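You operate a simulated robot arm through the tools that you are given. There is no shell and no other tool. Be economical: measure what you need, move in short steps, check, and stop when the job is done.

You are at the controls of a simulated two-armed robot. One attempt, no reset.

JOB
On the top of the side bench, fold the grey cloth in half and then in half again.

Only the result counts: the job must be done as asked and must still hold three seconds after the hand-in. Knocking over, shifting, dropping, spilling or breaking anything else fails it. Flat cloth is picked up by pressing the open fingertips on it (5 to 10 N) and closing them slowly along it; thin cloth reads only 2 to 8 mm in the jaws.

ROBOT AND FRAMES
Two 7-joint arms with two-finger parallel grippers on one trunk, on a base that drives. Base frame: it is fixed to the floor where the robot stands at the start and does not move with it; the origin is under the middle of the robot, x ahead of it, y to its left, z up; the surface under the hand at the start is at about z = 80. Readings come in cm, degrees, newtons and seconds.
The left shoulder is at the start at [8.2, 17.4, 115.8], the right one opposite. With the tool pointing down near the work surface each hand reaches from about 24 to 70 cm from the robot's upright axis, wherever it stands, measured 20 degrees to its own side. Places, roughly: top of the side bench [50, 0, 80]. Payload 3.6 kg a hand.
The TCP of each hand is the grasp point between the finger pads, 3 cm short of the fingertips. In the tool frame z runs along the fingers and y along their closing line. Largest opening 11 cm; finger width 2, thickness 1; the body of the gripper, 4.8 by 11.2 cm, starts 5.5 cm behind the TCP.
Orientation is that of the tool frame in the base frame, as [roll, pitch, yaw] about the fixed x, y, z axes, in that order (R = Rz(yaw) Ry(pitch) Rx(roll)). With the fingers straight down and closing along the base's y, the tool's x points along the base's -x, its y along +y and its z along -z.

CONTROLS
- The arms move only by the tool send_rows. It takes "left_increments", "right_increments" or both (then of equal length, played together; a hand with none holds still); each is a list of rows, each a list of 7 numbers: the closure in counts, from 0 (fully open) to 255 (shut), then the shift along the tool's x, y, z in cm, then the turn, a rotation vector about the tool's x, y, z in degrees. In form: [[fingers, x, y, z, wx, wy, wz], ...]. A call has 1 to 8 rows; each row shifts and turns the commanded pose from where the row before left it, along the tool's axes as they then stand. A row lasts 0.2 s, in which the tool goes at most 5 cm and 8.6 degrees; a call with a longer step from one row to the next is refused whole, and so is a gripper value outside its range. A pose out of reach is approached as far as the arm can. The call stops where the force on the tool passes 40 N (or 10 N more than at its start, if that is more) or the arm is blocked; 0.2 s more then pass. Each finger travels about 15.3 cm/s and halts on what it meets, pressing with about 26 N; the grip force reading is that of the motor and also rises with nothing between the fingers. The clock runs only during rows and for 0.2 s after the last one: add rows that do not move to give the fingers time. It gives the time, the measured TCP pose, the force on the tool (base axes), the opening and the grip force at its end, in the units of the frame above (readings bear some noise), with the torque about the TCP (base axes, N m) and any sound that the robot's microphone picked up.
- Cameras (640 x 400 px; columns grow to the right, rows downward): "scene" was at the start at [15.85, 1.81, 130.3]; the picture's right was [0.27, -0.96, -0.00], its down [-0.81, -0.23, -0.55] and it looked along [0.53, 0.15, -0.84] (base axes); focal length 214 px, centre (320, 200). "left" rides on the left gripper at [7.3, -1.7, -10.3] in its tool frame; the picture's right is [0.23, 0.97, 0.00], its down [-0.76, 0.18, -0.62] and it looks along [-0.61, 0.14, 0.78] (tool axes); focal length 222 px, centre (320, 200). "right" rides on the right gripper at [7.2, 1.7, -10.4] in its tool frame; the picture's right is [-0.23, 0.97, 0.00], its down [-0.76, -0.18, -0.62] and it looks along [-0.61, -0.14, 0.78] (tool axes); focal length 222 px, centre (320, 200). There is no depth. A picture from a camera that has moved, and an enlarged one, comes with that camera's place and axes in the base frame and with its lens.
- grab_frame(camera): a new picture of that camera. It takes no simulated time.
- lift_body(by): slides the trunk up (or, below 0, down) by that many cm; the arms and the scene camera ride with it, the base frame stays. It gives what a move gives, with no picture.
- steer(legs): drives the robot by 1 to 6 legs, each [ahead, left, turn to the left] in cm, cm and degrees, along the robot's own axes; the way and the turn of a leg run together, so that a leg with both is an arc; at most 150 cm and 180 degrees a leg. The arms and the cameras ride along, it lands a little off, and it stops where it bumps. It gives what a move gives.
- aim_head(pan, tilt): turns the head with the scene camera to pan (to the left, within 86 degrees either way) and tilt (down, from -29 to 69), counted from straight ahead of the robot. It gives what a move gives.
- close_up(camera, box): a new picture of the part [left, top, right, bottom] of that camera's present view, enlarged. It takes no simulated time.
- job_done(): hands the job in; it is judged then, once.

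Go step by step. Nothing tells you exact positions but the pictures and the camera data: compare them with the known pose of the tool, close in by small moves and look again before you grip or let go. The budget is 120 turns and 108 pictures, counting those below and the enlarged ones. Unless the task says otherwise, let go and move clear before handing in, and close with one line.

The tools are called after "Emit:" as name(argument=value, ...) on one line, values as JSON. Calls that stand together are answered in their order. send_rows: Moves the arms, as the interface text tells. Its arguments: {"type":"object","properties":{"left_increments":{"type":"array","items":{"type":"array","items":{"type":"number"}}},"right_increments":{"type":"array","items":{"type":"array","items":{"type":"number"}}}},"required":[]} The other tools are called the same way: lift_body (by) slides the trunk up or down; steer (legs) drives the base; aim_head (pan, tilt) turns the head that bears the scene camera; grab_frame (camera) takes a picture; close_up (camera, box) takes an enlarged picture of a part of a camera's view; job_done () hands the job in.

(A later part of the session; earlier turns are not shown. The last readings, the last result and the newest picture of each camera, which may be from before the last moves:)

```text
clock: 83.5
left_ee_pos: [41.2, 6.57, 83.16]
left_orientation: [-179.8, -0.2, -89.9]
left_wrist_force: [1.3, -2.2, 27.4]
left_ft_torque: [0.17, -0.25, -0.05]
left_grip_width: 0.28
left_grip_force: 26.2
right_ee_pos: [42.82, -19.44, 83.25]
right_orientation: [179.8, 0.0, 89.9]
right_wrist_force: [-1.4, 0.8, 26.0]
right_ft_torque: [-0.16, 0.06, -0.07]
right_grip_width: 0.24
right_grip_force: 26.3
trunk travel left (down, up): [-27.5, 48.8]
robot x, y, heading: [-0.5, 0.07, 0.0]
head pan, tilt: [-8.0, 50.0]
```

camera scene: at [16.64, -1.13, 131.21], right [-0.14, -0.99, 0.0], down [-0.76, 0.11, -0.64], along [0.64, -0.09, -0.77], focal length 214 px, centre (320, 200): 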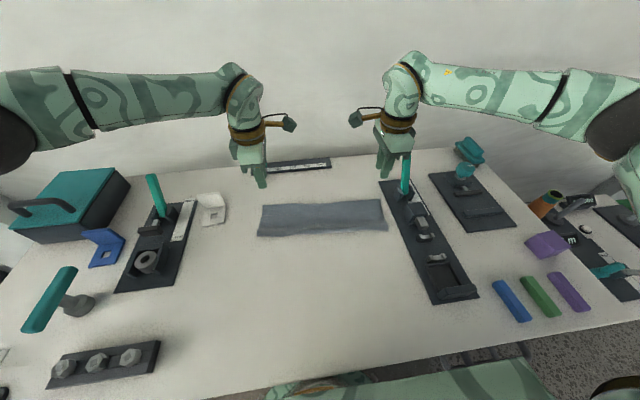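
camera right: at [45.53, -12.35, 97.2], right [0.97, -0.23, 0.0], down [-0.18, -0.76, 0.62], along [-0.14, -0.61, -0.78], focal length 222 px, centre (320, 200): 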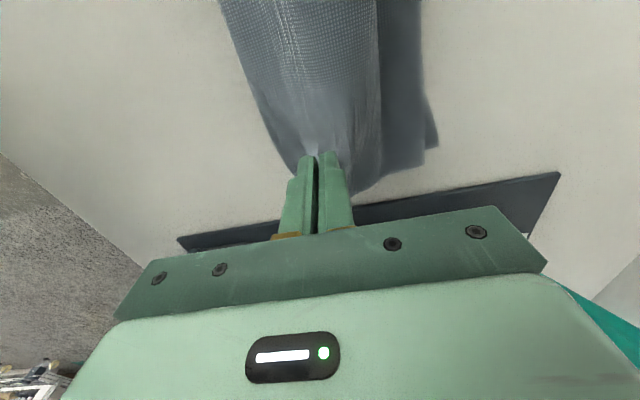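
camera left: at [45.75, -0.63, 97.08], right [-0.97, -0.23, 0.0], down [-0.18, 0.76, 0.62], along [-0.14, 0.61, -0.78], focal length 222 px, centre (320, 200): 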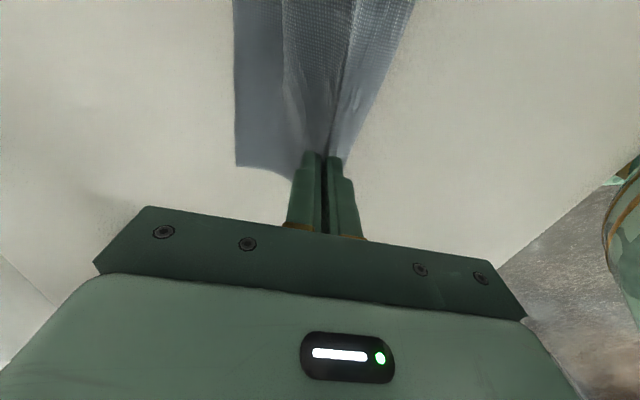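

Both hold (2.8 and 2.4 mm). I lift about 16 cm so the folded cloth hangs free, shift forward and look.

Emit:
send_rows(left_increments=[[255, 0, 0, -1.5, 0, 0, 0], [255, 0, -0.5, -2.2, 0, 0, 0], [255, 0, -1, -2.5, 0, 0, 0], [255, 0, -1, -2.5, 0, 0, 0], [255, 0, -1, -2.5, 0, 0, 0], [255, 0, -1, -2.5, 0, 0, 0], [255, 0, -0.5, -2.3, 0, 0, 0], [255, 0, 0, 0, 0, 0, 0]], right_increments=[[255, 0, 0, -1.5, 0, 0, 0], [255, 0, 0.5, -2.2, 0, 0, 0], [255, 0, 0.7, -2.5, 0, 0, 0], [255, 0, 0.7, -2.5, 0, 0, 0], [255, 0, 0.7, -2.5, 0, 0, 0], [255, 0, 0.5, -2.5, 0, 0, 0], [255, 0, 0.3, -2.3, 0, 0, 0], [255, 0, 0, 0, 0, 0, 0]])

Emit:
send_rows(left_increments=[[255, 0, 0, 0, 0, 0, 0], [255, 0, 0, 0, 0, 0, 0], [255, 0, 0, 0, 0, 0, 0]], right_increments=[[255, 0, 0, 0, 0, 0, 0], [255, 0, 0, 0, 0, 0, 0], [255, 0, 0, 0, 0, 0, 0]])

Emit:
close_up(camera="scene", box=[230, 130, 420, 260])

Emit:
grab_frame(camera="right")

```text
clock: 85.3
left_ee_pos: [46.42, 6.6, 98.79]
left_orientation: [179.9, -0.1, -90.0]
left_wrist_force: [-0.1, 0.0, -0.1]
left_ft_torque: [0.01, 0.0, 0.01]
left_grip_width: 0.31
left_grip_force: 25.7
right_ee_pos: [46.59, -19.71, 98.77]
right_orientation: [-180.0, 0.1, 90.1]
right_wrist_force: [0.4, 0.2, -0.1]
right_ft_torque: [0.02, 0.01, -0.03]
right_grip_width: 0.2
right_grip_force: 26.4
trunk travel left (down, up): [-27.5, 48.8]
robot x, y, heading: [-0.59, -0.25, -0.1]
head pan, tilt: [-8.0, 50.0]
```

```text
clock: 86.1
left_ee_pos: [46.33, 6.57, 98.89]
left_orientation: [179.8, 0.1, -89.9]
left_wrist_force: [-0.7, -0.2, -0.3]
left_ft_torque: [-0.03, -0.02, 0.01]
left_grip_width: 0.24
left_grip_force: 26.0
right_ee_pos: [46.58, -19.53, 98.92]
right_orientation: [-179.9, 0.0, 90.0]
right_wrist_force: [-0.8, -0.4, 0.6]
right_ft_torque: [0.01, -0.02, -0.01]
right_grip_width: 0.24
right_grip_force: 26.2
trunk travel left (down, up): [-27.5, 48.8]
robot x, y, heading: [0.42, 0.22, 0.0]
head pan, tilt: [-8.0, 50.0]
```

```text
3.08 times, centred on (325, 195) of scene
camera zoom: at [16.75, -1.15, 131.19], right [-0.14, -0.99, 0.0], down [-0.76, 0.11, -0.64], along [0.64, -0.09, -0.77], focal length 660 px, centre (305, 215)
```

zoom: 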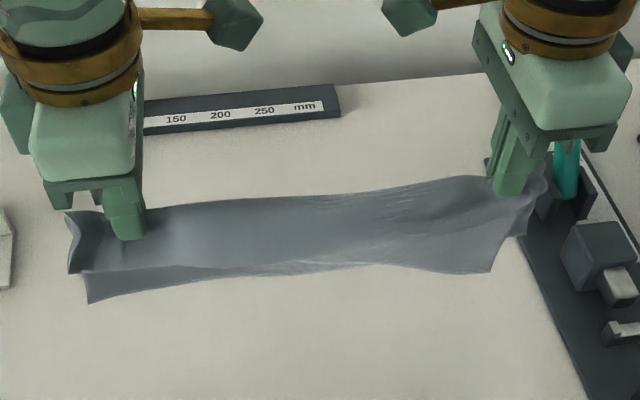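

```text
24 pictures are left
camera right: at [48.24, -12.37, 109.21], right [0.97, -0.23, 0.0], down [-0.18, -0.76, 0.62], along [-0.14, -0.61, -0.78], focal length 222 px, centre (320, 200)
```

right: 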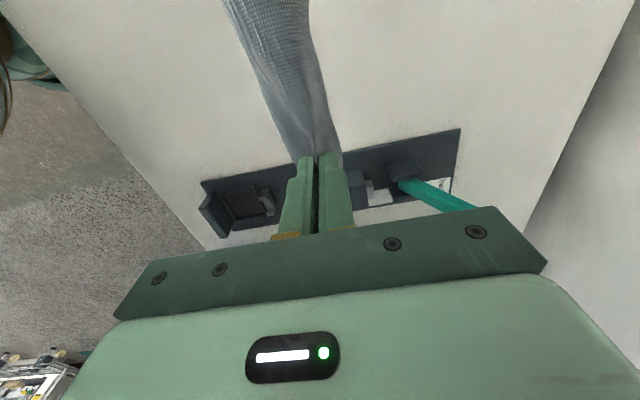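

The cloth hangs free. I lay it down by moving back while lowering, then go straight down at the end.

Emit:
send_rows(left_increments=[[255, 0, 0, 2.0, 0, 0, 0], [255, 0, 0, 2.0, 0, 0, 0], [255, 0, 0, 0, 0, 0, 0], [255, 0, 0.9, 1.2, 0, 0, 0], [255, 0, 1.0, 1.2, 0, 0, 0], [255, 0, 1.1, 1.1, 0, 0, 0], [255, 0, 1.3, 1.1, 0, 0, 0], [255, 0, 1.4, 1.0, 0, 0, 0]], right_increments=[[255, 0, 0, 2.0, 0, 0, 0], [255, 0, 0, 2.0, 0, 0, 0], [255, 0, 0, 0, 0, 0, 0], [255, 0, -0.9, 1.2, 0, 0, 0], [255, 0, -1.0, 1.2, 0, 0, 0], [255, 0, -1.1, 1.1, 0, 0, 0], [255, 0, -1.3, 1.1, 0, 0, 0], [255, 0, -1.4, 1.0, 0, 0, 0]])

Emit:
send_rows(left_increments=[[255, 0, 1.4, 0.9, 0, 0, 0], [255, 0, 1.4, 0.8, 0, 0, 0], [255, 0, 1.0, 0.6, 0, 0, 0], [255, 0, 0, 0, 0, 0, 0]], right_increments=[[255, 0, -1.4, 0.9, 0, 0, 0], [255, 0, -1.4, 0.8, 0, 0, 0], [255, 0, -1.0, 0.6, 0, 0, 0], [255, 0, 0, 0, 0, 0, 0]])

Emit:
grab_frame(camera="right")

Emit:
grab_frame(camera="left")

```text
clock: 87.9
left_ee_pos: [40.79, 6.74, 89.13]
left_orientation: [179.9, -0.1, -89.8]
left_wrist_force: [0.6, -0.1, 0.3]
left_ft_torque: [-0.01, -0.01, 0.01]
left_grip_width: 0.27
left_grip_force: 25.9
right_ee_pos: [40.67, -19.49, 89.36]
right_orientation: [179.9, 0.0, 90.0]
right_wrist_force: [-0.6, -0.2, -0.4]
right_ft_torque: [0.01, 0.0, 0.05]
right_grip_width: 0.23
right_grip_force: 26.2
trunk travel left (down, up): [-27.5, 48.8]
robot x, y, heading: [0.06, 0.32, 0.3]
head pan, tilt: [-8.0, 50.0]
```

```text
clock: 88.9
left_ee_pos: [36.91, 6.67, 87.05]
left_orientation: [179.9, -0.1, -89.9]
left_wrist_force: [-0.6, -0.6, 0.0]
left_ft_torque: [-0.01, 0.04, 0.02]
left_grip_width: 0.27
left_grip_force: 25.8
right_ee_pos: [37.07, -19.34, 87.02]
right_orientation: [-179.9, 0.0, 90.0]
right_wrist_force: [0.8, 0.5, -0.9]
right_ft_torque: [0.0, -0.01, 0.03]
right_grip_width: 0.23
right_grip_force: 26.0
trunk travel left (down, up): [-27.5, 48.8]
robot x, y, heading: [0.38, -0.1, -0.0]
head pan, tilt: [-8.0, 50.0]
```

```text
23 pictures are left
camera right: at [38.66, -12.02, 97.33], right [0.97, -0.23, 0.0], down [-0.18, -0.76, 0.62], along [-0.14, -0.61, -0.78], focal length 222 px, centre (320, 200)
```

right: 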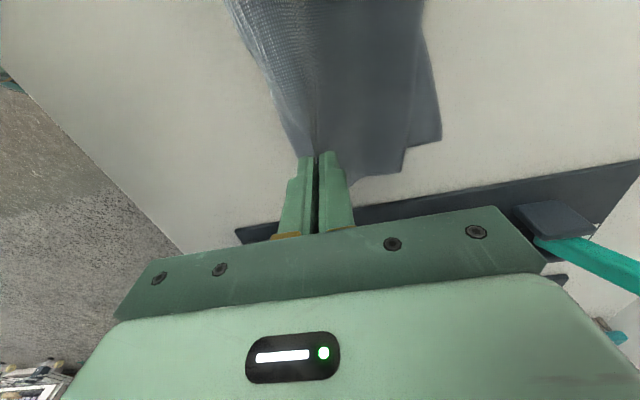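

```text
22 pictures are left
camera left: at [38.69, -0.59, 97.26], right [-0.97, -0.23, 0.0], down [-0.18, 0.76, 0.62], along [-0.14, 0.61, -0.78], focal length 222 px, centre (320, 200)
```

left: 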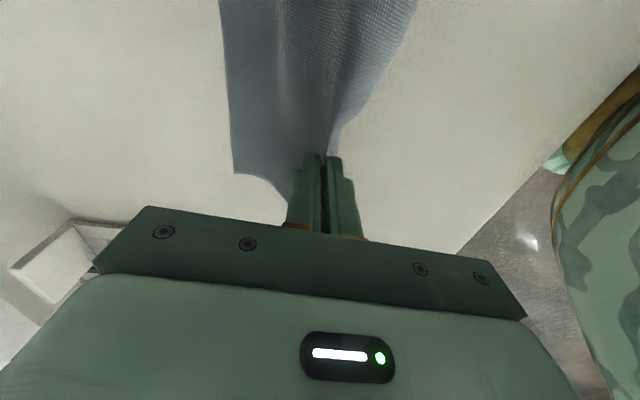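

Emit:
send_rows(left_increments=[[255, 0, 0, 1.2, 0, 0, 0], [255, 0, -0.3, 1.2, 0, 0, 0], [255, 0, -0.3, 1.1, 0, 0, 0], [235, 0, 0, 0, 0, 0, 0], [200, 0, 0, 0, 0, 0, 0], [162, 0, 0, 0, 0, 0, 0], [162, 0, 0, -1.5, 0, 0, 0], [162, 0, 0, -3, 0, 0, 0]], right_increments=[[255, 0, 0, 1.2, 0, 0, 0], [255, 0, 0.3, 1.2, 0, 0, 0], [255, 0, 0.3, 1.1, 0, 0, 0], [235, 0, 0, 0, 0, 0, 0], [200, 0, 0, 0, 0, 0, 0], [162, 0, 0, 0, 0, 0, 0], [162, 0, 0, -1.5, 0, 0, 0], [162, 0, 0, -3, 0, 0, 0]])

Emit:
send_rows(left_increments=[[162, 0, 0, -4, 0, 0, 0], [162, -4, 0, -3, 0, 0, 0], [162, -4, 0, 0, 0, 0, 0], [162, -2, 0, 0, 0, 0, 0], [162, 0, 0, 0, 0, 0, 0]], right_increments=[[162, 0, 0, -4, 0, 0, 0], [162, -4, 0, -3, 0, 0, 0], [162, -4, 0, 0, 0, 0, 0], [162, -2, 0, 0, 0, 0, 0], [162, 0, 0, 0, 0, 0, 0]])

Emit:
close_up(camera="scene", box=[230, 180, 420, 310])

```text
clock: 90.7
left_ee_pos: [37.25, 6.54, 88.07]
left_orientation: [179.9, -0.1, -89.8]
left_wrist_force: [-0.3, 0.3, 0.1]
left_ft_torque: [-0.02, 0.04, 0.01]
left_grip_width: 4.03
left_grip_force: 0.0
right_ee_pos: [37.51, -19.42, 87.96]
right_orientation: [180.0, -0.1, 90.1]
right_wrist_force: [0.7, 0.3, 0.4]
right_ft_torque: [0.0, -0.03, 0.0]
right_grip_width: 4.02
right_grip_force: 0.0
trunk travel left (down, up): [-27.5, 48.8]
robot x, y, heading: [0.01, -0.01, -0.1]
head pan, tilt: [-8.0, 50.0]
```

```text
clock: 91.9
left_ee_pos: [37.52, 16.71, 95.1]
left_orientation: [179.9, -0.1, -89.9]
left_wrist_force: [0.4, -0.2, -0.1]
left_ft_torque: [0.02, 0.02, -0.01]
left_grip_width: 4.01
left_grip_force: 0.0
right_ee_pos: [37.71, -29.57, 95.06]
right_orientation: [-179.9, 0.0, 90.1]
right_wrist_force: [-0.4, -0.8, -0.3]
right_ft_torque: [-0.01, -0.02, 0.01]
right_grip_width: 4.03
right_grip_force: 0.1
trunk travel left (down, up): [-27.5, 48.8]
robot x, y, heading: [0.31, -0.14, 0.1]
head pan, tilt: [-8.0, 50.0]
```

```text
3.08 times, centred on (325, 245) of scene
camera zoom: at [16.75, -1.17, 131.18], right [-0.14, -0.99, 0.0], down [-0.76, 0.11, -0.64], along [0.64, -0.09, -0.77], focal length 660 px, centre (305, 62)
```

zoom: 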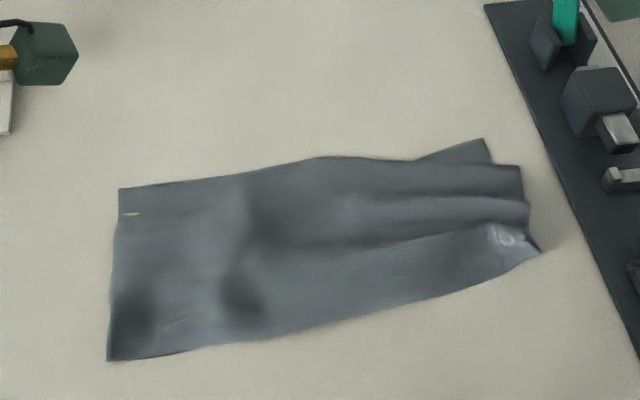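

The left end is perfect now (14.3 cm). The right end still has ripples and a curled corner, so I look closer at it.

Emit:
close_up(camera="scene", box=[330, 215, 410, 275])

```text
6.67 times, centred on (370, 245) of scene
camera zoom: at [16.75, -1.17, 131.18], right [-0.14, -0.99, 0.0], down [-0.76, 0.11, -0.64], along [0.64, -0.09, -0.77], focal length 1430 px, centre (-13, -100)
```

zoom: 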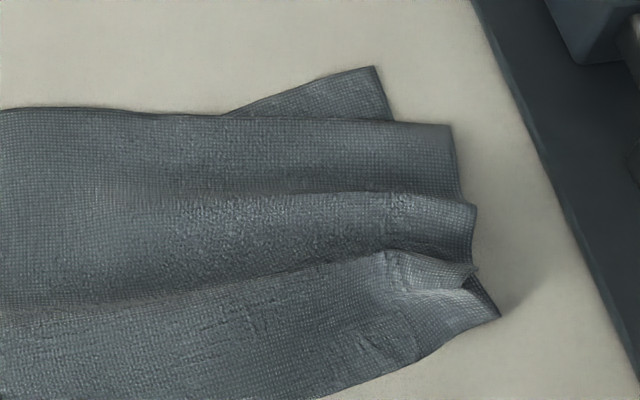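

The right end has pleats that open if I pull its near edge towards me. I press closed fingertips there and drag about 3.5 cm in −x.

Emit:
send_rows(right_increments=[[255, 3.6, 0.1, 0, 0, 0, 0], [255, 3.6, 0, 0, 0, 0, 0], [255, 3.5, 0, 0, 0, 0, 0], [255, 0, 0, 4.5, 0, 0, 0], [255, 0, 0, 4.5, 0, 0, 0], [255, 0, 0, 2.3, 0, 0, 0], [255, 0, 0, 0.6, 0, 0, 0], [255, 0, 0, 0, 0, 0, 0]])

Emit:
send_rows(right_increments=[[255, 0, 0, 0.08, 0, 0, 0], [255, 0, 0, 0, 0, 0, 0], [255, 0, 0, 0, 0, 0, 0]])

```text
clock: 93.7
left_ee_pos: [37.49, 16.82, 95.12]
left_orientation: [179.9, -0.1, -89.9]
left_wrist_force: [0.3, -0.1, 0.2]
left_ft_torque: [-0.01, -0.01, 0.0]
left_grip_width: 4.0
left_grip_force: 0.1
right_ee_pos: [37.45, -18.71, 83.26]
right_orientation: [179.9, 0.0, 90.0]
right_wrist_force: [0.5, 0.3, 3.9]
right_ft_torque: [0.0, -0.03, 0.02]
right_grip_width: 0.0
right_grip_force: 26.3
trunk travel left (down, up): [-27.5, 48.8]
robot x, y, heading: [-0.03, -0.22, -0.2]
head pan, tilt: [-8.0, 50.0]
```

```text
clock: 94.5
left_ee_pos: [37.33, 16.78, 95.08]
left_orientation: [180.0, -0.1, -89.8]
left_wrist_force: [0.3, -1.0, -0.3]
left_ft_torque: [-0.01, -0.04, 0.0]
left_grip_width: 3.98
left_grip_force: 0.1
right_ee_pos: [37.67, -18.62, 83.03]
right_orientation: [179.8, 0.1, 90.1]
right_wrist_force: [-1.9, 1.9, 17.7]
right_ft_torque: [0.03, 0.08, 0.01]
right_grip_width: 0.0
right_grip_force: 25.5
trunk travel left (down, up): [-27.5, 48.8]
robot x, y, heading: [0.22, 0.22, -0.1]
head pan, tilt: [-8.0, 50.0]
```

Emit:
send_rows(right_increments=[[255, 0, -0.5, 0, 0, 0, 0], [255, 0, -0.5, 0, 0, 0, 0], [255, 0, -0.5, 0, 0, 0, 0], [255, -0.1, -0.5, 0, 0, 0, 0], [255, -0.1, -0.5, 0, 0, 0, 0], [255, -0.1, -0.5, 0, 0, 0, 0], [255, -0.1, -0.4, 0, 0, 0, 0], [255, 0, 0, 0, 0, 0, 0]])

Emit:
send_rows(right_increments=[[255, 0, 0, -3, 0, 0, 0], [255, 0, 0, -4, 0, 0, 0], [255, -3.5, 0, -4, 0, 0, 0], [255, -4, 0, 0, 0, 0, 0], [255, -3, 0, 0, 0, 0, 0]])

Emit:
close_up(camera="scene", box=[230, 190, 420, 310])

```text
clock: 96.3
left_ee_pos: [37.39, 16.92, 95.17]
left_orientation: [180.0, -0.1, -89.9]
left_wrist_force: [-0.1, 0.1, -0.3]
left_ft_torque: [0.0, -0.01, 0.02]
left_grip_width: 4.05
left_grip_force: 0.0
right_ee_pos: [34.4, -19.01, 83.08]
right_orientation: [179.9, 0.1, 89.9]
right_wrist_force: [5.7, 4.0, 35.9]
right_ft_torque: [0.09, -0.15, 0.0]
right_grip_width: 0.0
right_grip_force: 25.7
trunk travel left (down, up): [-27.5, 48.8]
robot x, y, heading: [-0.18, 0.12, 0.0]
head pan, tilt: [-8.0, 50.0]
```

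```text
refused: row 3 steps farther than a row can; nothing moved
```

```text
3.33 times, centred on (325, 250) of scene
camera zoom: at [16.6, -0.98, 131.23], right [-0.14, -0.99, 0.0], down [-0.76, 0.11, -0.64], along [0.64, -0.09, -0.77], focal length 715 px, centre (303, 33)
```

zoom: 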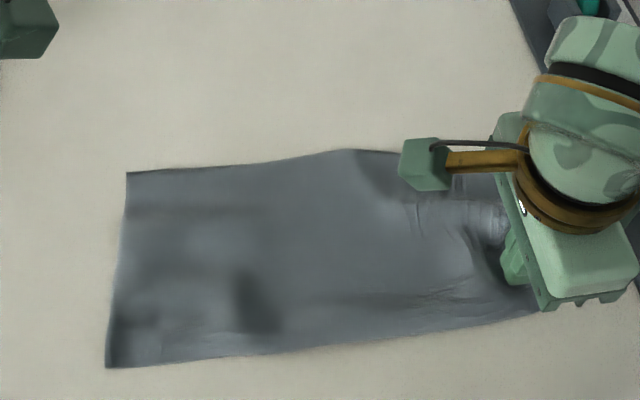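

The pull opened the pleats well. I raise the right hand clear and look.

Emit:
send_rows(right_increments=[[255, 0, 0, -3, 0, 0, 0], [255, 0, 0, -4, 0, 0, 0], [255, -3, 0, -3.5, 0, 0, 0], [255, -4, 0, 0, 0, 0, 0], [255, -3, 0, 0, 0, 0, 0]])

Emit:
close_up(camera="scene", box=[230, 190, 420, 310])

```text
clock: 97.5
left_ee_pos: [37.42, 16.87, 95.13]
left_orientation: [-179.9, 0.0, -89.9]
left_wrist_force: [-0.4, -0.1, 0.1]
left_ft_torque: [0.0, 0.02, -0.02]
left_grip_width: 4.0
left_grip_force: 0.1
right_ee_pos: [34.1, -28.97, 93.56]
right_orientation: [-179.9, 0.0, 90.2]
right_wrist_force: [0.1, -0.7, 1.5]
right_ft_torque: [0.03, 0.05, 0.03]
right_grip_width: 0.0
right_grip_force: 27.0
trunk travel left (down, up): [-27.5, 48.8]
robot x, y, heading: [0.24, -0.17, -0.2]
head pan, tilt: [-8.0, 50.0]
```

```text
3.33 times, centred on (325, 250) of scene
camera zoom: at [16.68, -1.19, 131.19], right [-0.14, -0.99, 0.0], down [-0.76, 0.11, -0.64], along [0.64, -0.09, -0.77], focal length 715 px, centre (303, 33)
```

zoom: 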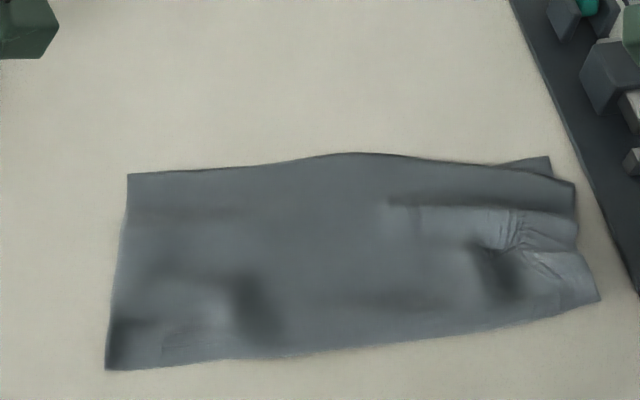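

The ripples are mostly gone. At the right end the far band must go about 3.5 cm to +x, so I press there and drag it outward.

Emit:
send_rows(right_increments=[[255, 2.9, 2.5, 0, 0, 0, 0], [255, 2.8, 2.5, 0, 0, 0, 0], [255, 2.8, 2.5, 0, 0, 0, 0], [255, 0, 0, 4.5, 0, 0, 0], [255, 0, 0, 4.5, 0, 0, 0], [255, 0, 0, 1.2, 0, 0, 0], [255, 0, 0, 0.15, 0, 0, 0], [255, 0, 0, 0, 0, 0, 0]])

Emit:
close_up(camera="right", box=[160, 0, 480, 220])

```text
clock: 99.3
left_ee_pos: [37.42, 16.86, 95.05]
left_orientation: [180.0, 0.0, -89.8]
left_wrist_force: [0.1, -0.3, -0.6]
left_ft_torque: [0.04, -0.01, -0.01]
left_grip_width: 4.02
left_grip_force: 0.0
right_ee_pos: [41.79, -20.37, 83.24]
right_orientation: [179.9, 0.0, 90.1]
right_wrist_force: [0.8, 1.2, 11.8]
right_ft_torque: [0.06, -0.03, -0.01]
right_grip_width: 0.0
right_grip_force: 25.9
trunk travel left (down, up): [-27.5, 48.8]
robot x, y, heading: [0.15, 0.06, -0.1]
head pan, tilt: [-8.0, 50.0]
```

```text
1.82 times, centred on (320, 110) of right
camera zoom: at [43.44, -13.08, 93.53], right [0.97, -0.23, 0.0], down [-0.18, -0.76, 0.62], along [-0.14, -0.61, -0.78], focal length 404 px, centre (320, 364)
```

zoom: 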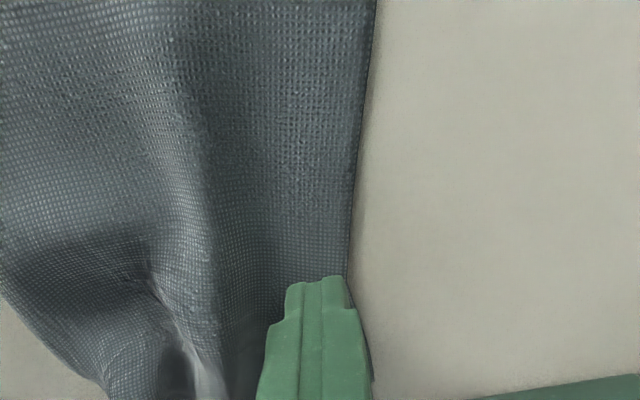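

Emit:
send_rows(right_increments=[[255, 0, 0.5, 0, 0, 0, 0], [255, 0, 0.5, 0, 0, 0, 0], [255, 0, 0.5, 0, 0, 0, 0], [255, 0, 0.5, 0, 0, 0, 0], [255, 0, 0.5, 0, 0, 0, 0], [255, 0, 0.5, 0, 0, 0, 0], [255, 0, 0.5, 0, 0, 0, 0], [255, 0, 0, 0, 0, 0, 0]])

Emit:
send_rows(right_increments=[[255, 0, 0, -3, 0, 0, 0], [255, 0, 0, -4, 0, 0, 0], [255, -3, 0, -3.5, 0, 0, 0], [255, -4, 0, 0, 0, 0, 0], [255, -3, 0, 0, 0, 0, 0]])

Emit:
close_up(camera="scene", box=[230, 190, 420, 310])

```text
clock: 101.1
left_ee_pos: [37.41, 16.81, 95.18]
left_orientation: [179.9, -0.1, -89.8]
left_wrist_force: [0.0, 0.4, -0.3]
left_ft_torque: [-0.01, -0.03, 0.03]
left_grip_width: 4.04
left_grip_force: 0.1
right_ee_pos: [45.47, -20.54, 83.22]
right_orientation: [180.0, 0.0, 90.0]
right_wrist_force: [-0.6, -0.9, 4.2]
right_ft_torque: [0.0, 0.04, 0.0]
right_grip_width: 0.0
right_grip_force: 25.6
trunk travel left (down, up): [-27.5, 48.8]
robot x, y, heading: [-0.13, -0.14, -0.1]
head pan, tilt: [-8.0, 50.0]
```

```text
clock: 102.3
left_ee_pos: [37.37, 16.79, 95.08]
left_orientation: [179.8, -0.1, -89.9]
left_wrist_force: [0.7, -0.1, 0.4]
left_ft_torque: [0.0, -0.02, -0.02]
left_grip_width: 4.04
left_grip_force: 0.0
right_ee_pos: [45.27, -30.4, 93.81]
right_orientation: [180.0, 0.0, 90.1]
right_wrist_force: [-0.3, 0.3, 0.3]
right_ft_torque: [0.02, 0.0, 0.01]
right_grip_width: 0.0
right_grip_force: 26.0
trunk travel left (down, up): [-27.5, 48.8]
robot x, y, heading: [0.3, -0.06, 0.1]
head pan, tilt: [-8.0, 50.0]
```

```text
3.33 times, centred on (325, 250) of scene
camera zoom: at [16.7, -1.18, 131.19], right [-0.14, -0.99, 0.0], down [-0.76, 0.11, -0.64], along [0.64, -0.09, -0.77], focal length 715 px, centre (303, 33)
```

zoom: 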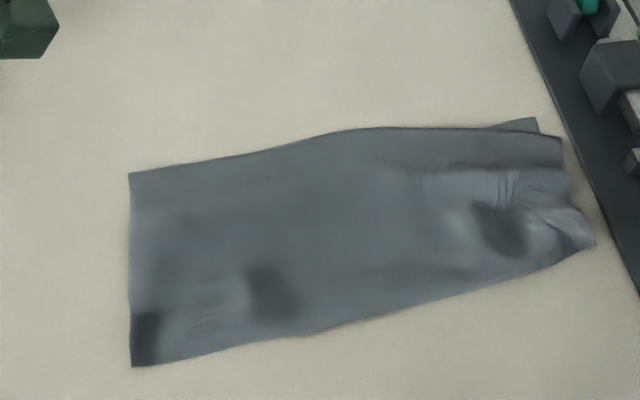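

The strip is now about 35 × 11–14 cm, folded in half. For the second fold I'll pinch both layers at the middle of the left short edge and carry it over to the right edge. I turn the left hand back first so it closes along y.

Emit:
send_rows(left_increments=[[195, 0, 0, 0, 0, 0, 8.2], [195, 0, 0, 0, 0, 0, 8.2], [195, 0, 0, 0, 0, 0, 8.2], [195, 0, 0, 0, 0, 0, 8.2], [195, 0, 0, 0, 0, 0, 8.2], [195, 0, 0, 0, 0, 0, 8.2], [195, 0, 0, 0, 0, 0, 8.2], [195, 0, 0, 0, 0, 0, 8.2]])

Emit:
send_rows(left_increments=[[195, 0, 0, 0, 0, 0, 8.2], [195, 0, 0, 0, 0, 0, 8.2], [195, 0, 0, 0, 0, 0, 8.0], [195, -1, -3.5, 0, 0, 0, 0], [195, -1, -3.5, 0, 0, 0, 0], [195, 0, -3.5, 3.0, 0, 0, 0], [195, 0, 0, 4.5, 0, 0, 0], [195, 0, 0, 3.3, 0, 0, 0]])

Emit:
close_up(camera="left", box=[160, 0, 480, 220])

```text
clock: 104.1
left_ee_pos: [37.52, 16.67, 95.05]
left_orientation: [179.9, -0.1, -155.6]
left_wrist_force: [0.2, 0.1, -0.2]
left_ft_torque: [-0.03, 0.0, 0.01]
left_grip_width: 2.59
left_grip_force: 0.1
right_ee_pos: [45.27, -30.5, 93.67]
right_orientation: [180.0, 0.1, 90.0]
right_wrist_force: [-0.1, 0.0, -0.2]
right_ft_torque: [0.01, 0.01, -0.01]
right_grip_width: 0.0
right_grip_force: 26.3
trunk travel left (down, up): [-27.5, 48.8]
robot x, y, heading: [0.08, -0.03, 0.2]
head pan, tilt: [-8.0, 50.0]
```

```text
clock: 105.9
left_ee_pos: [39.48, 5.96, 84.2]
left_orientation: [-179.9, -0.1, -179.9]
left_wrist_force: [0.3, -0.2, 0.6]
left_ft_torque: [0.0, 0.01, 0.01]
left_grip_width: 2.6
left_grip_force: 0.1
right_ee_pos: [45.17, -30.5, 93.58]
right_orientation: [-179.9, 0.0, 90.0]
right_wrist_force: [-1.1, 0.0, 0.1]
right_ft_torque: [0.01, 0.02, -0.01]
right_grip_width: 0.01
right_grip_force: 25.8
trunk travel left (down, up): [-27.5, 48.8]
robot x, y, heading: [-0.19, 0.26, 0.2]
head pan, tilt: [-8.0, 50.0]
```

```text
1.82 times, centred on (320, 110) of left
camera zoom: at [32.37, 4.41, 94.47], right [-0.23, 0.97, 0.0], down [0.76, 0.18, 0.62], along [0.61, 0.14, -0.78], focal length 404 px, centre (320, 364)
```

zoom: 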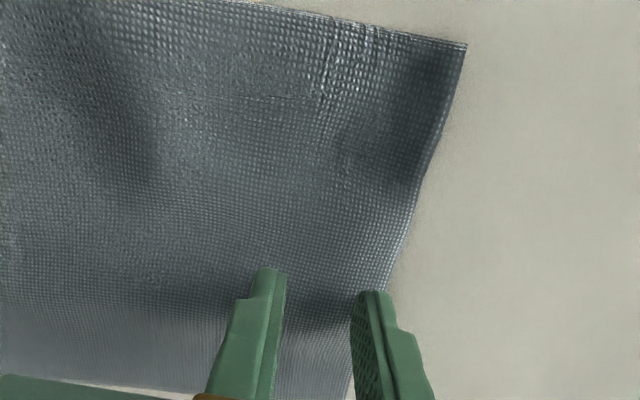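

Emit:
send_rows(left_increments=[[195, 0, -0.4, 0, 0, 0, 0], [195, 0, 0, 0.6, 0, 0, 0], [195, 0, 0, 0.4, 0, 0, 0], [195, 0, 0, 0.15, 0, 0, 0], [195, 0, 0, 0, 0, 0, 0], [195, 0, 0, 0, 0, 0, 0]])

```text
clock: 107.3
left_ee_pos: [39.5, 5.6, 83.1]
left_orientation: [-179.9, 0.2, -179.9]
left_wrist_force: [2.1, 2.6, 21.2]
left_ft_torque: [0.36, 0.01, -0.03]
left_grip_width: 2.69
left_grip_force: 0.6
right_ee_pos: [45.18, -30.4, 93.78]
right_orientation: [-180.0, -0.1, 90.0]
right_wrist_force: [-0.3, -0.3, 0.2]
right_ft_torque: [0.03, -0.02, -0.02]
right_grip_width: 0.01
right_grip_force: 25.8
trunk travel left (down, up): [-27.5, 48.8]
robot x, y, heading: [-0.15, -0.19, -0.1]
head pan, tilt: [-8.0, 50.0]
```

I'm pressing with 21 N. I close slowly.

Emit:
send_rows(left_increments=[[200, 0, 0, 0, 0, 0, 0], [205, 0, 0, 0, 0, 0, 0], [210, 0, 0, 0, 0, 0, 0], [215, 0, 0, 0, 0, 0, 0], [220, 0, 0, 0, 0, 0, 0], [225, 0, 0, 0, 0, 0, 0], [230, 0, 0, 0, 0, 0, 0], [235, 0, 0, 0, 0, 0, 0]])

Emit:
send_rows(left_increments=[[240, 0, 0, 0, 0, 0, 0], [245, 0, 0, 0, 0, 0, 0], [255, 0, 0, 0, 0, 0, 0], [255, 0, 0, 0, 0, 0, 0]])

```text
clock: 109.1
left_ee_pos: [39.46, 5.6, 83.24]
left_orientation: [-180.0, 0.2, -179.8]
left_wrist_force: [2.3, 4.9, 34.8]
left_ft_torque: [0.27, 0.05, -0.02]
left_grip_width: 0.94
left_grip_force: 0.6
right_ee_pos: [45.11, -30.41, 93.81]
right_orientation: [179.9, -0.1, 89.9]
right_wrist_force: [-0.2, -0.1, 0.1]
right_ft_torque: [-0.02, 0.02, 0.03]
right_grip_width: 0.02
right_grip_force: 26.1
trunk travel left (down, up): [-27.5, 48.8]
robot x, y, heading: [-0.05, -0.03, -0.1]
head pan, tilt: [-8.0, 50.0]
```

```text
clock: 110.1
left_ee_pos: [39.3, 5.59, 83.23]
left_orientation: [-180.0, 0.1, -179.8]
left_wrist_force: [1.8, 4.8, 37.4]
left_ft_torque: [0.15, 0.03, -0.03]
left_grip_width: 0.01
left_grip_force: 25.7
right_ee_pos: [45.0, -30.38, 93.89]
right_orientation: [179.9, 0.0, 90.0]
right_wrist_force: [-0.4, -1.2, -0.1]
right_ft_torque: [0.03, 0.0, 0.0]
right_grip_width: 0.02
right_grip_force: 26.2
trunk travel left (down, up): [-27.5, 48.8]
robot x, y, heading: [-0.06, -0.19, -0.2]
head pan, tilt: [-8.0, 50.0]
```

It missed. I raise, reopen to 4 cm and look at the edge.

Emit:
send_rows(left_increments=[[255, 0, 0, -1.2, 0, 0, 0], [162, 0, 0, 0, 0, 0, 0], [162, 0, 0, 0, 0, 0, 0], [162, 0, 0, 0, 0, 0, 0]])

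Emit:
close_up(camera="left", box=[160, 0, 480, 220])

```text
clock: 111.1
left_ee_pos: [39.62, 5.77, 84.34]
left_orientation: [-179.9, -0.2, -179.9]
left_wrist_force: [-0.7, 0.7, 0.3]
left_ft_torque: [0.03, -0.02, -0.03]
left_grip_width: 4.03
left_grip_force: 0.0
right_ee_pos: [45.29, -30.35, 93.61]
right_orientation: [-179.9, 0.0, 90.0]
right_wrist_force: [-0.7, -0.5, -0.3]
right_ft_torque: [0.0, -0.01, 0.0]
right_grip_width: 0.0
right_grip_force: 26.0
trunk travel left (down, up): [-27.5, 48.8]
robot x, y, heading: [0.13, -0.19, -0.1]
head pan, tilt: [-8.0, 50.0]
```

```text
1.82 times, centred on (320, 110) of left
camera zoom: at [32.45, 4.04, 94.62], right [-0.23, 0.97, 0.0], down [0.76, 0.18, 0.62], along [0.61, 0.14, -0.78], focal length 404 px, centre (320, 364)
```

zoom: 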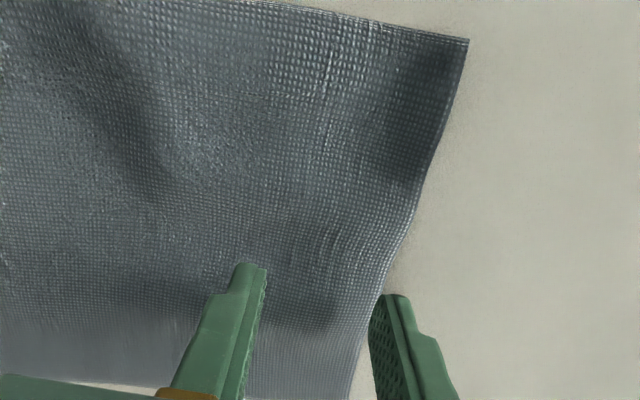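

Emit:
send_rows(left_increments=[[162, 0, -0.7, 0, 0, 0, 0], [162, 0, 0, 0.7, 0, 0, 0], [162, 0, 0, 0.45, 0, 0, 0], [162, 0, 0, 0.12, 0, 0, 0], [162, 0, 0, 0, 0, 0, 0], [162, 0, 0, 0, 0, 0, 0]])

```text
clock: 112.5
left_ee_pos: [39.51, 5.14, 83.23]
left_orientation: [-179.9, 0.1, -179.9]
left_wrist_force: [4.1, 2.4, 23.9]
left_ft_torque: [0.5, -0.11, -0.11]
left_grip_width: 4.06
left_grip_force: 1.1
right_ee_pos: [45.09, -30.35, 93.75]
right_orientation: [179.9, 0.0, 90.0]
right_wrist_force: [-0.3, -0.7, -0.1]
right_ft_torque: [0.0, 0.0, 0.02]
right_grip_width: 0.0
right_grip_force: 26.0
trunk travel left (down, up): [-27.5, 48.8]
robot x, y, heading: [-0.3, 0.23, -0.0]
head pan, tilt: [-8.0, 50.0]
```

Emit:
send_rows(left_increments=[[168, 0, 0, 0, 0, 0, 0], [174, 0, 0, 0, 0, 0, 0], [180, 0, 0, 0, 0, 0, 0], [186, 0, 0, 0, 0, 0, 0], [192, 0, 0, 0, 0, 0, 0], [198, 0, 0, 0, 0, 0, 0], [204, 0, 0, 0, 0, 0, 0], [210, 0, 0, 0, 0, 0, 0]])

Emit:
send_rows(left_increments=[[216, 0, 0, 0, 0, 0, 0], [222, 0, 0, 0, 0, 0, 0], [228, 0, 0, 0, 0, 0, 0], [234, 0, 0, 0, 0, 0, 0], [240, 0, 0, 0, 0, 0, 0], [246, 0, 0, 0, 0, 0, 0], [255, 0, 0, 0, 0, 0, 0], [255, 0, 0, 0, 0, 0, 0]])

```text
clock: 114.3
left_ee_pos: [39.42, 5.03, 83.11]
left_orientation: [-179.9, 0.0, -179.9]
left_wrist_force: [1.1, 0.5, 32.6]
left_ft_torque: [0.32, 0.11, 0.0]
left_grip_width: 1.99
left_grip_force: 0.5
right_ee_pos: [45.15, -30.43, 93.83]
right_orientation: [179.9, -0.1, 90.0]
right_wrist_force: [-0.6, -0.8, -0.2]
right_ft_torque: [0.0, -0.02, 0.01]
right_grip_width: 0.0
right_grip_force: 25.5
trunk travel left (down, up): [-27.5, 48.8]
robot x, y, heading: [-0.11, -0.11, -0.1]
head pan, tilt: [-8.0, 50.0]
```

```text
clock: 116.1
left_ee_pos: [39.47, 4.98, 83.17]
left_orientation: [-179.8, 0.1, -180.0]
left_wrist_force: [4.9, 0.9, 37.3]
left_ft_torque: [0.19, 0.04, 0.03]
left_grip_width: 0.36
left_grip_force: 25.7
right_ee_pos: [45.23, -30.44, 93.7]
right_orientation: [180.0, 0.0, 90.0]
right_wrist_force: [-0.4, 0.0, -0.5]
right_ft_torque: [0.01, -0.02, -0.02]
right_grip_width: 0.0
right_grip_force: 26.3
trunk travel left (down, up): [-27.5, 48.8]
robot x, y, heading: [-0.38, 0.06, -0.0]
head pan, tilt: [-8.0, 50.0]
```

The pinch reads 3.6 mm, so both layers are held. I move the right hand away, then carry the left edge up and over to the right.

Emit:
send_rows(right_increments=[[255, 0, 0, -4, 0, 0, 0], [255, -2, 0, -4, 0, 0, 0], [255, -4, -1, -2, 0, 0, 0], [255, -4, -1, 0, 0, 0, 0], [255, -4, -1, 0, 0, 0, 0]])

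Emit:
send_rows(left_increments=[[255, 0, 0, -1.5, 0, 0, 0], [255, 0, -1, -2, 0, 0, 0], [255, -0.2, -2, -2.2, 0, 0, 0], [255, -0.2, -2.5, -2, 0, 0, 0], [255, -0.2, -3, -1.5, 0, 0, 0], [255, -0.2, -3, -0.8, 0, 0, 0], [255, -0.2, -3, 0, 0, 0, 0], [255, -0.2, -3, 0, 0, 0, 0]])

Emit:
close_up(camera="scene", box=[230, 170, 420, 300])

```text
clock: 117.3
left_ee_pos: [39.4, 4.9, 83.15]
left_orientation: [-180.0, 0.1, -179.9]
left_wrist_force: [4.6, -0.7, 38.8]
left_ft_torque: [0.16, 0.08, 0.0]
left_grip_width: 0.38
left_grip_force: 25.6
right_ee_pos: [41.83, -44.68, 103.76]
right_orientation: [179.9, -0.1, 90.1]
right_wrist_force: [0.6, 0.4, 0.1]
right_ft_torque: [0.02, -0.02, -0.02]
right_grip_width: 0.0
right_grip_force: 26.0
trunk travel left (down, up): [-27.5, 48.8]
robot x, y, heading: [0.24, 0.29, 0.1]
head pan, tilt: [-8.0, 50.0]
```

```text
clock: 119.1
left_ee_pos: [40.74, -12.66, 93.24]
left_orientation: [180.0, -0.1, -179.9]
left_wrist_force: [0.4, -0.9, 0.8]
left_ft_torque: [0.0, 0.04, -0.01]
left_grip_width: 0.35
left_grip_force: 26.2
right_ee_pos: [42.0, -44.73, 103.53]
right_orientation: [-180.0, 0.0, 90.1]
right_wrist_force: [0.1, -0.2, 0.5]
right_ft_torque: [0.02, 0.04, 0.0]
right_grip_width: 0.0
right_grip_force: 25.6
trunk travel left (down, up): [-27.5, 48.8]
robot x, y, heading: [-0.34, 0.13, 0.1]
head pan, tilt: [-8.0, 50.0]
```

```text
3.08 times, centred on (325, 235) of scene
camera zoom: at [16.71, -1.26, 131.19], right [-0.14, -0.99, 0.0], down [-0.76, 0.11, -0.64], along [0.64, -0.09, -0.77], focal length 660 px, centre (305, 92)
```

zoom: 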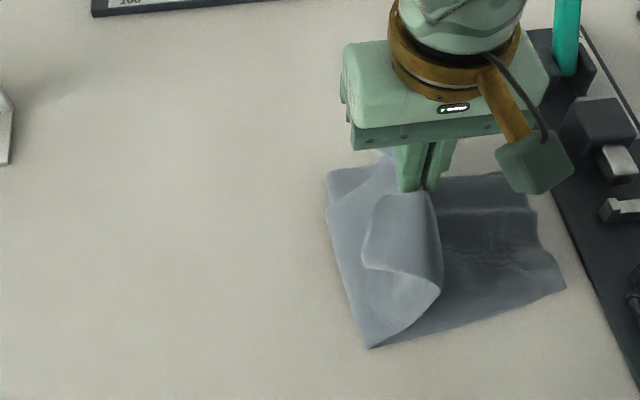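

Both layers come along. I continue over and down towards the right edge.

Emit:
send_rows(left_increments=[[255, 0, -2.5, 0.3, 0, 0, 0], [255, 0, -2.5, 1.0, 0, 0, 0], [255, 0, -2.2, 1.5, 0, 0, 0], [255, 0, -2.0, 2.0, 0, 0, 0], [255, 0, -1.4, 2.0, 0, 0, 0], [255, 0, -0.8, 1.7, 0, 0, 0], [255, 0, 0, 0.9, 0, 0, 0], [255, 0, 0, 0, 0, 0, 0]])

Emit:
close_up(camera="scene", box=[260, 180, 420, 290])

```text
clock: 120.9
left_ee_pos: [41.91, -18.86, 87.08]
left_orientation: [-179.9, 0.0, -179.9]
left_wrist_force: [0.5, 0.3, 0.8]
left_ft_torque: [0.0, -0.02, -0.01]
left_grip_width: 0.33
left_grip_force: 26.1
left hand out of reach, approached as far as the arm can: row 3, 4, 5, 6
right_ee_pos: [41.98, -44.68, 103.64]
right_orientation: [-179.9, 0.0, 90.0]
right_wrist_force: [0.4, -0.6, 0.7]
right_ft_torque: [-0.02, -0.01, 0.0]
right_grip_width: 0.0
right_grip_force: 26.7
trunk travel left (down, up): [-27.5, 48.8]
robot x, y, heading: [-0.09, -0.22, -0.1]
head pan, tilt: [-8.0, 50.0]
```

```text
3.64 times, centred on (340, 235) of scene
camera zoom: at [16.72, -1.18, 131.19], right [-0.14, -0.99, 0.0], down [-0.76, 0.11, -0.64], along [0.64, -0.09, -0.77], focal length 780 px, centre (247, 73)
```

zoom: 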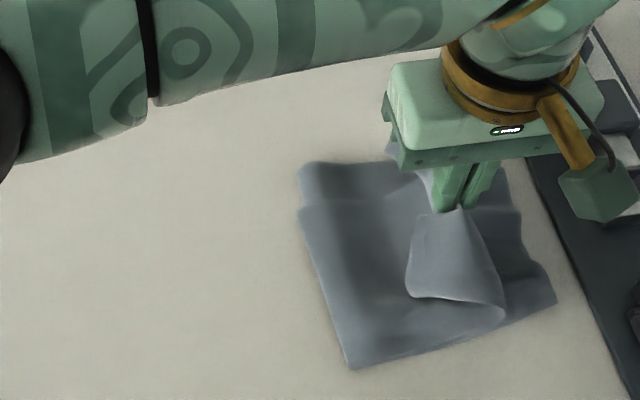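

The left arm has reached its limit at y≈−19. I drive the base 5 cm to the right, with the arms riding along.

Emit:
steer(legs=[[0, -5, 0]])

```text
clock: 121.8
left_ee_pos: [42.14, -24.12, 87.16]
left_orientation: [179.9, -0.1, -180.0]
left_wrist_force: [-0.7, -0.5, -0.4]
left_ft_torque: [0.03, 0.01, 0.01]
left_grip_width: 0.31
left_grip_force: 26.1
right_ee_pos: [41.87, -49.96, 103.54]
right_orientation: [179.9, -0.1, 89.9]
right_wrist_force: [0.5, 0.3, -0.5]
right_ft_torque: [0.04, 0.0, 0.0]
right_grip_width: 0.0
right_grip_force: 25.7
trunk travel left (down, up): [-27.5, 48.8]
robot x, y, heading: [-0.14, -5.23, 0.1]
head pan, tilt: [-8.0, 50.0]
```

Emit:
send_rows(left_increments=[[255, 0.4, 0, 1.2, 0, 0, 0], [255, 0.4, 0, 1.2, 0, 0, 0], [255, 0, 0, 1.1, 0, 0, 0], [255, 0, 0, 0, 0, 0, 0]])

Emit:
close_up(camera="left", box=[100, 0, 540, 260])

```text
clock: 122.8
left_ee_pos: [41.12, -23.9, 83.62]
left_orientation: [-179.9, -0.1, -179.9]
left_wrist_force: [0.1, 0.5, 2.4]
left_ft_torque: [0.01, -0.03, 0.01]
left_grip_width: 0.32
left_grip_force: 26.2
right_ee_pos: [41.88, -49.77, 103.59]
right_orientation: [180.0, 0.0, 90.0]
right_wrist_force: [0.4, -0.5, 0.3]
right_ft_torque: [-0.01, 0.01, 0.0]
right_grip_width: 0.01
right_grip_force: 26.1
trunk travel left (down, up): [-27.5, 48.8]
robot x, y, heading: [-0.01, -5.18, -0.1]
head pan, tilt: [-8.0, 50.0]
```

```text
1.45 times, centred on (320, 130) of left
camera zoom: at [33.99, -25.58, 93.91], right [-0.23, 0.97, 0.0], down [0.76, 0.18, 0.62], along [0.61, 0.14, -0.78], focal length 323 px, centre (320, 302)
```

zoom: 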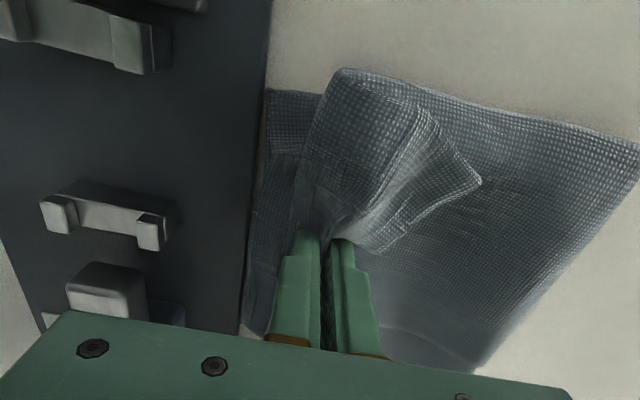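

The edge sits about 2 cm from the right edge, with its flap turned back. I release, raise the hand, move it clear and look.

Emit:
send_rows(left_increments=[[235, 0, 0, 0, 0, 0, 0], [215, 0, 0, 0, 0, 0, 0], [200, 0, 0, 0, 0, 0, 0], [200, 0, 0, -1.5, 0, 0, 0], [200, 0, 0, -4, 0, 0, 0], [200, 0, 0, -5, 0, 0, 0], [200, 0, 4.5, -1, 0, 0, 0], [200, 0, 4.5, 0, 0, 0, 0]])

Emit:
send_rows(left_increments=[[200, 0, 4.5, 0, 0, 0, 0], [200, 0, 4.5, 0, 0, 0, 0], [200, 0, 4.5, 0, 0, 0, 0], [200, 0, 4.5, 0, 0, 0, 0], [200, 0, 4.5, 0, 0, 0, 0], [200, 0, 0, 0, 0, 0, 0]])

Emit:
close_up(camera="scene", box=[230, 180, 390, 290])

```text
clock: 124.6
left_ee_pos: [40.97, -14.69, 95.3]
left_orientation: [-179.9, -0.1, -179.9]
left_wrist_force: [0.0, -0.4, 0.6]
left_ft_torque: [0.0, 0.02, -0.03]
left_grip_width: 2.38
left_grip_force: 0.0
right_ee_pos: [41.83, -49.84, 103.69]
right_orientation: [-180.0, 0.0, 90.0]
right_wrist_force: [0.7, 0.2, 0.4]
right_ft_torque: [0.0, -0.01, -0.01]
right_grip_width: 0.0
right_grip_force: 25.5
trunk travel left (down, up): [-27.5, 48.8]
robot x, y, heading: [0.1, -5.08, -0.0]
head pan, tilt: [-8.0, 50.0]
```

```text
clock: 126.0
left_ee_pos: [41.14, 7.36, 95.4]
left_orientation: [-179.9, 0.0, -179.9]
left_wrist_force: [-0.2, -0.6, -0.9]
left_ft_torque: [0.01, 0.0, -0.01]
left_grip_width: 2.36
left_grip_force: 0.0
right_ee_pos: [41.94, -49.84, 103.65]
right_orientation: [-179.9, 0.0, 90.0]
right_wrist_force: [-0.8, -0.3, -0.5]
right_ft_torque: [0.04, -0.01, 0.0]
right_grip_width: 0.0
right_grip_force: 25.9
trunk travel left (down, up): [-27.5, 48.8]
robot x, y, heading: [0.2, -5.16, -0.1]
head pan, tilt: [-8.0, 50.0]
```

```text
3.64 times, centred on (310, 235) of scene
camera zoom: at [16.74, -6.39, 131.18], right [-0.14, -0.99, 0.0], down [-0.76, 0.11, -0.64], along [0.64, -0.09, -0.77], focal length 780 px, centre (356, 73)
```

zoom: 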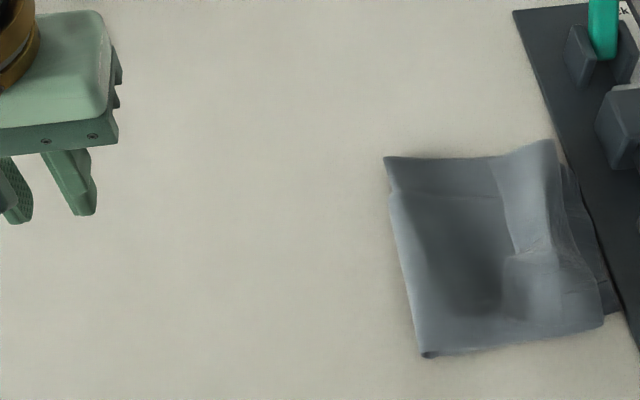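

The cloth is now a quarter-size pile, but it has a turned-back flap 4–6 cm wide on top at the right, close to the panel. The stack slides as one, so I first drag it about 6 cm left for room, then open that flap.

Emit:
send_rows(left_increments=[[255, 0, -4, 0, 0, 0, 0], [255, 0, -4, 0, 0, 0, 0], [255, 0, -4, 0, 0, 0, 0], [255, 0, -4, 0, 0, 0, 0], [255, 0, -4, 0, 0, 0, 0], [255, -0.4, -4, 0, 0, 0, 0], [255, 0, 0, 4.8, 0, 0, 0], [255, 0, 0, 4.8, 0, 0, 0]])

Emit:
send_rows(left_increments=[[255, 0, 0, 1.2, 0, 0, 0], [255, 0, 0, 0.7, 0, 0, 0], [255, 0, 0, 0.5, 0, 0, 0], [255, 0, 0, 0.15, 0, 0, 0], [255, 0, 0, 0, 0, 0, 0]])

```text
clock: 127.8
left_ee_pos: [41.75, -16.39, 85.58]
left_orientation: [-179.8, -0.1, 179.9]
left_wrist_force: [1.3, 0.6, -0.3]
left_ft_torque: [0.01, 0.01, 0.01]
left_grip_width: 0.0
left_grip_force: 25.8
right_ee_pos: [42.05, -49.9, 103.65]
right_orientation: [-179.9, -0.1, 90.0]
right_wrist_force: [-0.2, 0.0, 0.2]
right_ft_torque: [-0.03, 0.0, -0.01]
right_grip_width: 0.0
right_grip_force: 25.6
trunk travel left (down, up): [-27.5, 48.8]
robot x, y, heading: [0.12, -5.03, -0.3]
head pan, tilt: [-8.0, 50.0]
```

```text
clock: 129.0
left_ee_pos: [41.61, -16.56, 83.24]
left_orientation: [-179.8, 0.2, -179.9]
left_wrist_force: [2.0, 0.8, 29.9]
left_ft_torque: [0.12, -0.05, 0.04]
left_grip_width: 0.0
left_grip_force: 25.9
right_ee_pos: [41.83, -49.81, 103.85]
right_orientation: [179.8, 0.0, 90.0]
right_wrist_force: [0.2, 0.0, 0.2]
right_ft_torque: [0.02, 0.01, 0.0]
right_grip_width: 0.01
right_grip_force: 26.4
trunk travel left (down, up): [-27.5, 48.8]
robot x, y, heading: [-0.23, -4.95, -0.2]
head pan, tilt: [-8.0, 50.0]
```

Emit:
send_rows(left_increments=[[255, 0, 0, -0.12, 0, 0, 0], [255, 0, 0.8, 0, 0, 0, 0], [255, 0, 0.9, 0, 0, 0, 0], [255, 0, 0.9, 0, 0, 0, 0], [255, 0, 0.9, 0, 0, 0, 0], [255, 0, 0.9, 0, 0, 0, 0], [255, 0, 0.9, 0, 0, 0, 0], [255, 0, 0.9, 0, 0, 0, 0]])

Emit:
send_rows(left_increments=[[162, 0, 0, -2, 0, 0, 0], [162, 0, 0, -4, 0, 0, 0], [162, 0, 4, -2, 0, 0, 0], [162, 0, 4.5, 0, 0, 0, 0], [162, 0, 4.5, 0, 0, 0, 0], [162, 0, 4.5, 0, 0, 0, 0]])

Emit:
close_up(camera="scene", box=[230, 180, 390, 290])

```text
clock: 130.8
left_ee_pos: [41.57, -10.36, 83.27]
left_orientation: [-179.9, 0.2, 180.0]
left_wrist_force: [-0.7, -5.5, 30.6]
left_ft_torque: [-0.1, 0.0, -0.05]
left_grip_width: 0.0
left_grip_force: 25.9
right_ee_pos: [41.86, -49.96, 103.69]
right_orientation: [180.0, 0.1, 90.0]
right_wrist_force: [-0.2, 0.7, -0.9]
right_ft_torque: [-0.02, 0.01, -0.03]
right_grip_width: 0.0
right_grip_force: 26.1
trunk travel left (down, up): [-27.5, 48.8]
robot x, y, heading: [0.25, -4.81, -0.1]
head pan, tilt: [-8.0, 50.0]
```

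```text
clock: 132.2
left_ee_pos: [41.45, 7.24, 90.73]
left_orientation: [-179.9, -0.1, -180.0]
left_wrist_force: [0.5, 0.7, -0.3]
left_ft_torque: [-0.01, -0.03, -0.02]
left_grip_width: 4.03
left_grip_force: 0.1
right_ee_pos: [41.86, -49.78, 103.76]
right_orientation: [180.0, 0.1, 90.0]
right_wrist_force: [0.1, -0.2, 0.6]
right_ft_torque: [-0.02, 0.01, 0.0]
right_grip_width: 0.03
right_grip_force: 26.2
trunk travel left (down, up): [-27.5, 48.8]
robot x, y, heading: [0.25, -5.47, -0.2]
head pan, tilt: [-8.0, 50.0]
```

```text
3.64 times, centred on (310, 235) of scene
camera zoom: at [16.7, -6.19, 131.19], right [-0.14, -0.99, 0.0], down [-0.76, 0.11, -0.64], along [0.64, -0.09, -0.77], focal length 780 px, centre (356, 73)
```

zoom: 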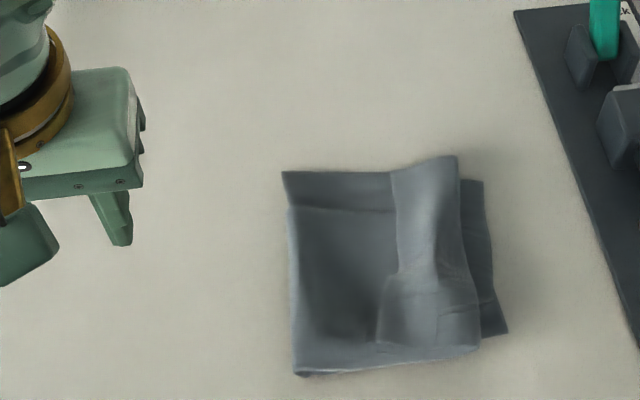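

The pile slid cleanly, and now there is room. The flap spans y −12.5…−17.6 at mid-width. I pinch it there (3.2 cm opening) and unroll it outward so its new edge meets the bottom edge at y≈−20.

Emit:
send_rows(left_increments=[[181, 0, -4.46, 0, 0, 0, 0], [181, 0, -4.46, 0, 0, 0, 0], [181, 0, -4.46, 0, 0, 0, 0], [181, 0, -4.46, 0, 0, 0, 0], [181, 0, -4.46, 0, 0, 0, 0], [181, 0.3, 0, 3.5, 0, 0, 0], [181, 0, 0, 2.8, 0, 0, 0], [181, 0, 0, 0, 0, 0, 0]])

Emit:
close_up(camera="left", box=[120, 0, 520, 240])

```text
clock: 134.0
left_ee_pos: [41.08, -14.89, 84.78]
left_orientation: [-179.9, -0.1, 180.0]
left_wrist_force: [1.1, 0.3, -0.6]
left_ft_torque: [0.03, 0.0, -0.01]
left_grip_width: 3.19
left_grip_force: 0.0
right_ee_pos: [41.87, -49.9, 103.7]
right_orientation: [-179.9, 0.0, 89.9]
right_wrist_force: [-0.2, -0.8, -0.6]
right_ft_torque: [0.0, 0.01, -0.01]
right_grip_width: 0.0
right_grip_force: 26.0
trunk travel left (down, up): [-27.5, 48.8]
robot x, y, heading: [0.06, -5.19, -0.2]
head pan, tilt: [-8.0, 50.0]
```

```text
1.60 times, centred on (320, 120) of left
camera zoom: at [34.01, -16.55, 95.06], right [-0.23, 0.97, 0.0], down [0.76, 0.18, 0.62], along [0.61, 0.14, -0.78], focal length 355 px, centre (320, 328)
```

zoom: 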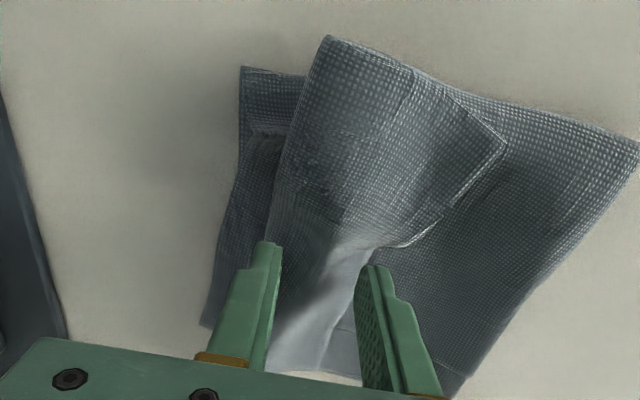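

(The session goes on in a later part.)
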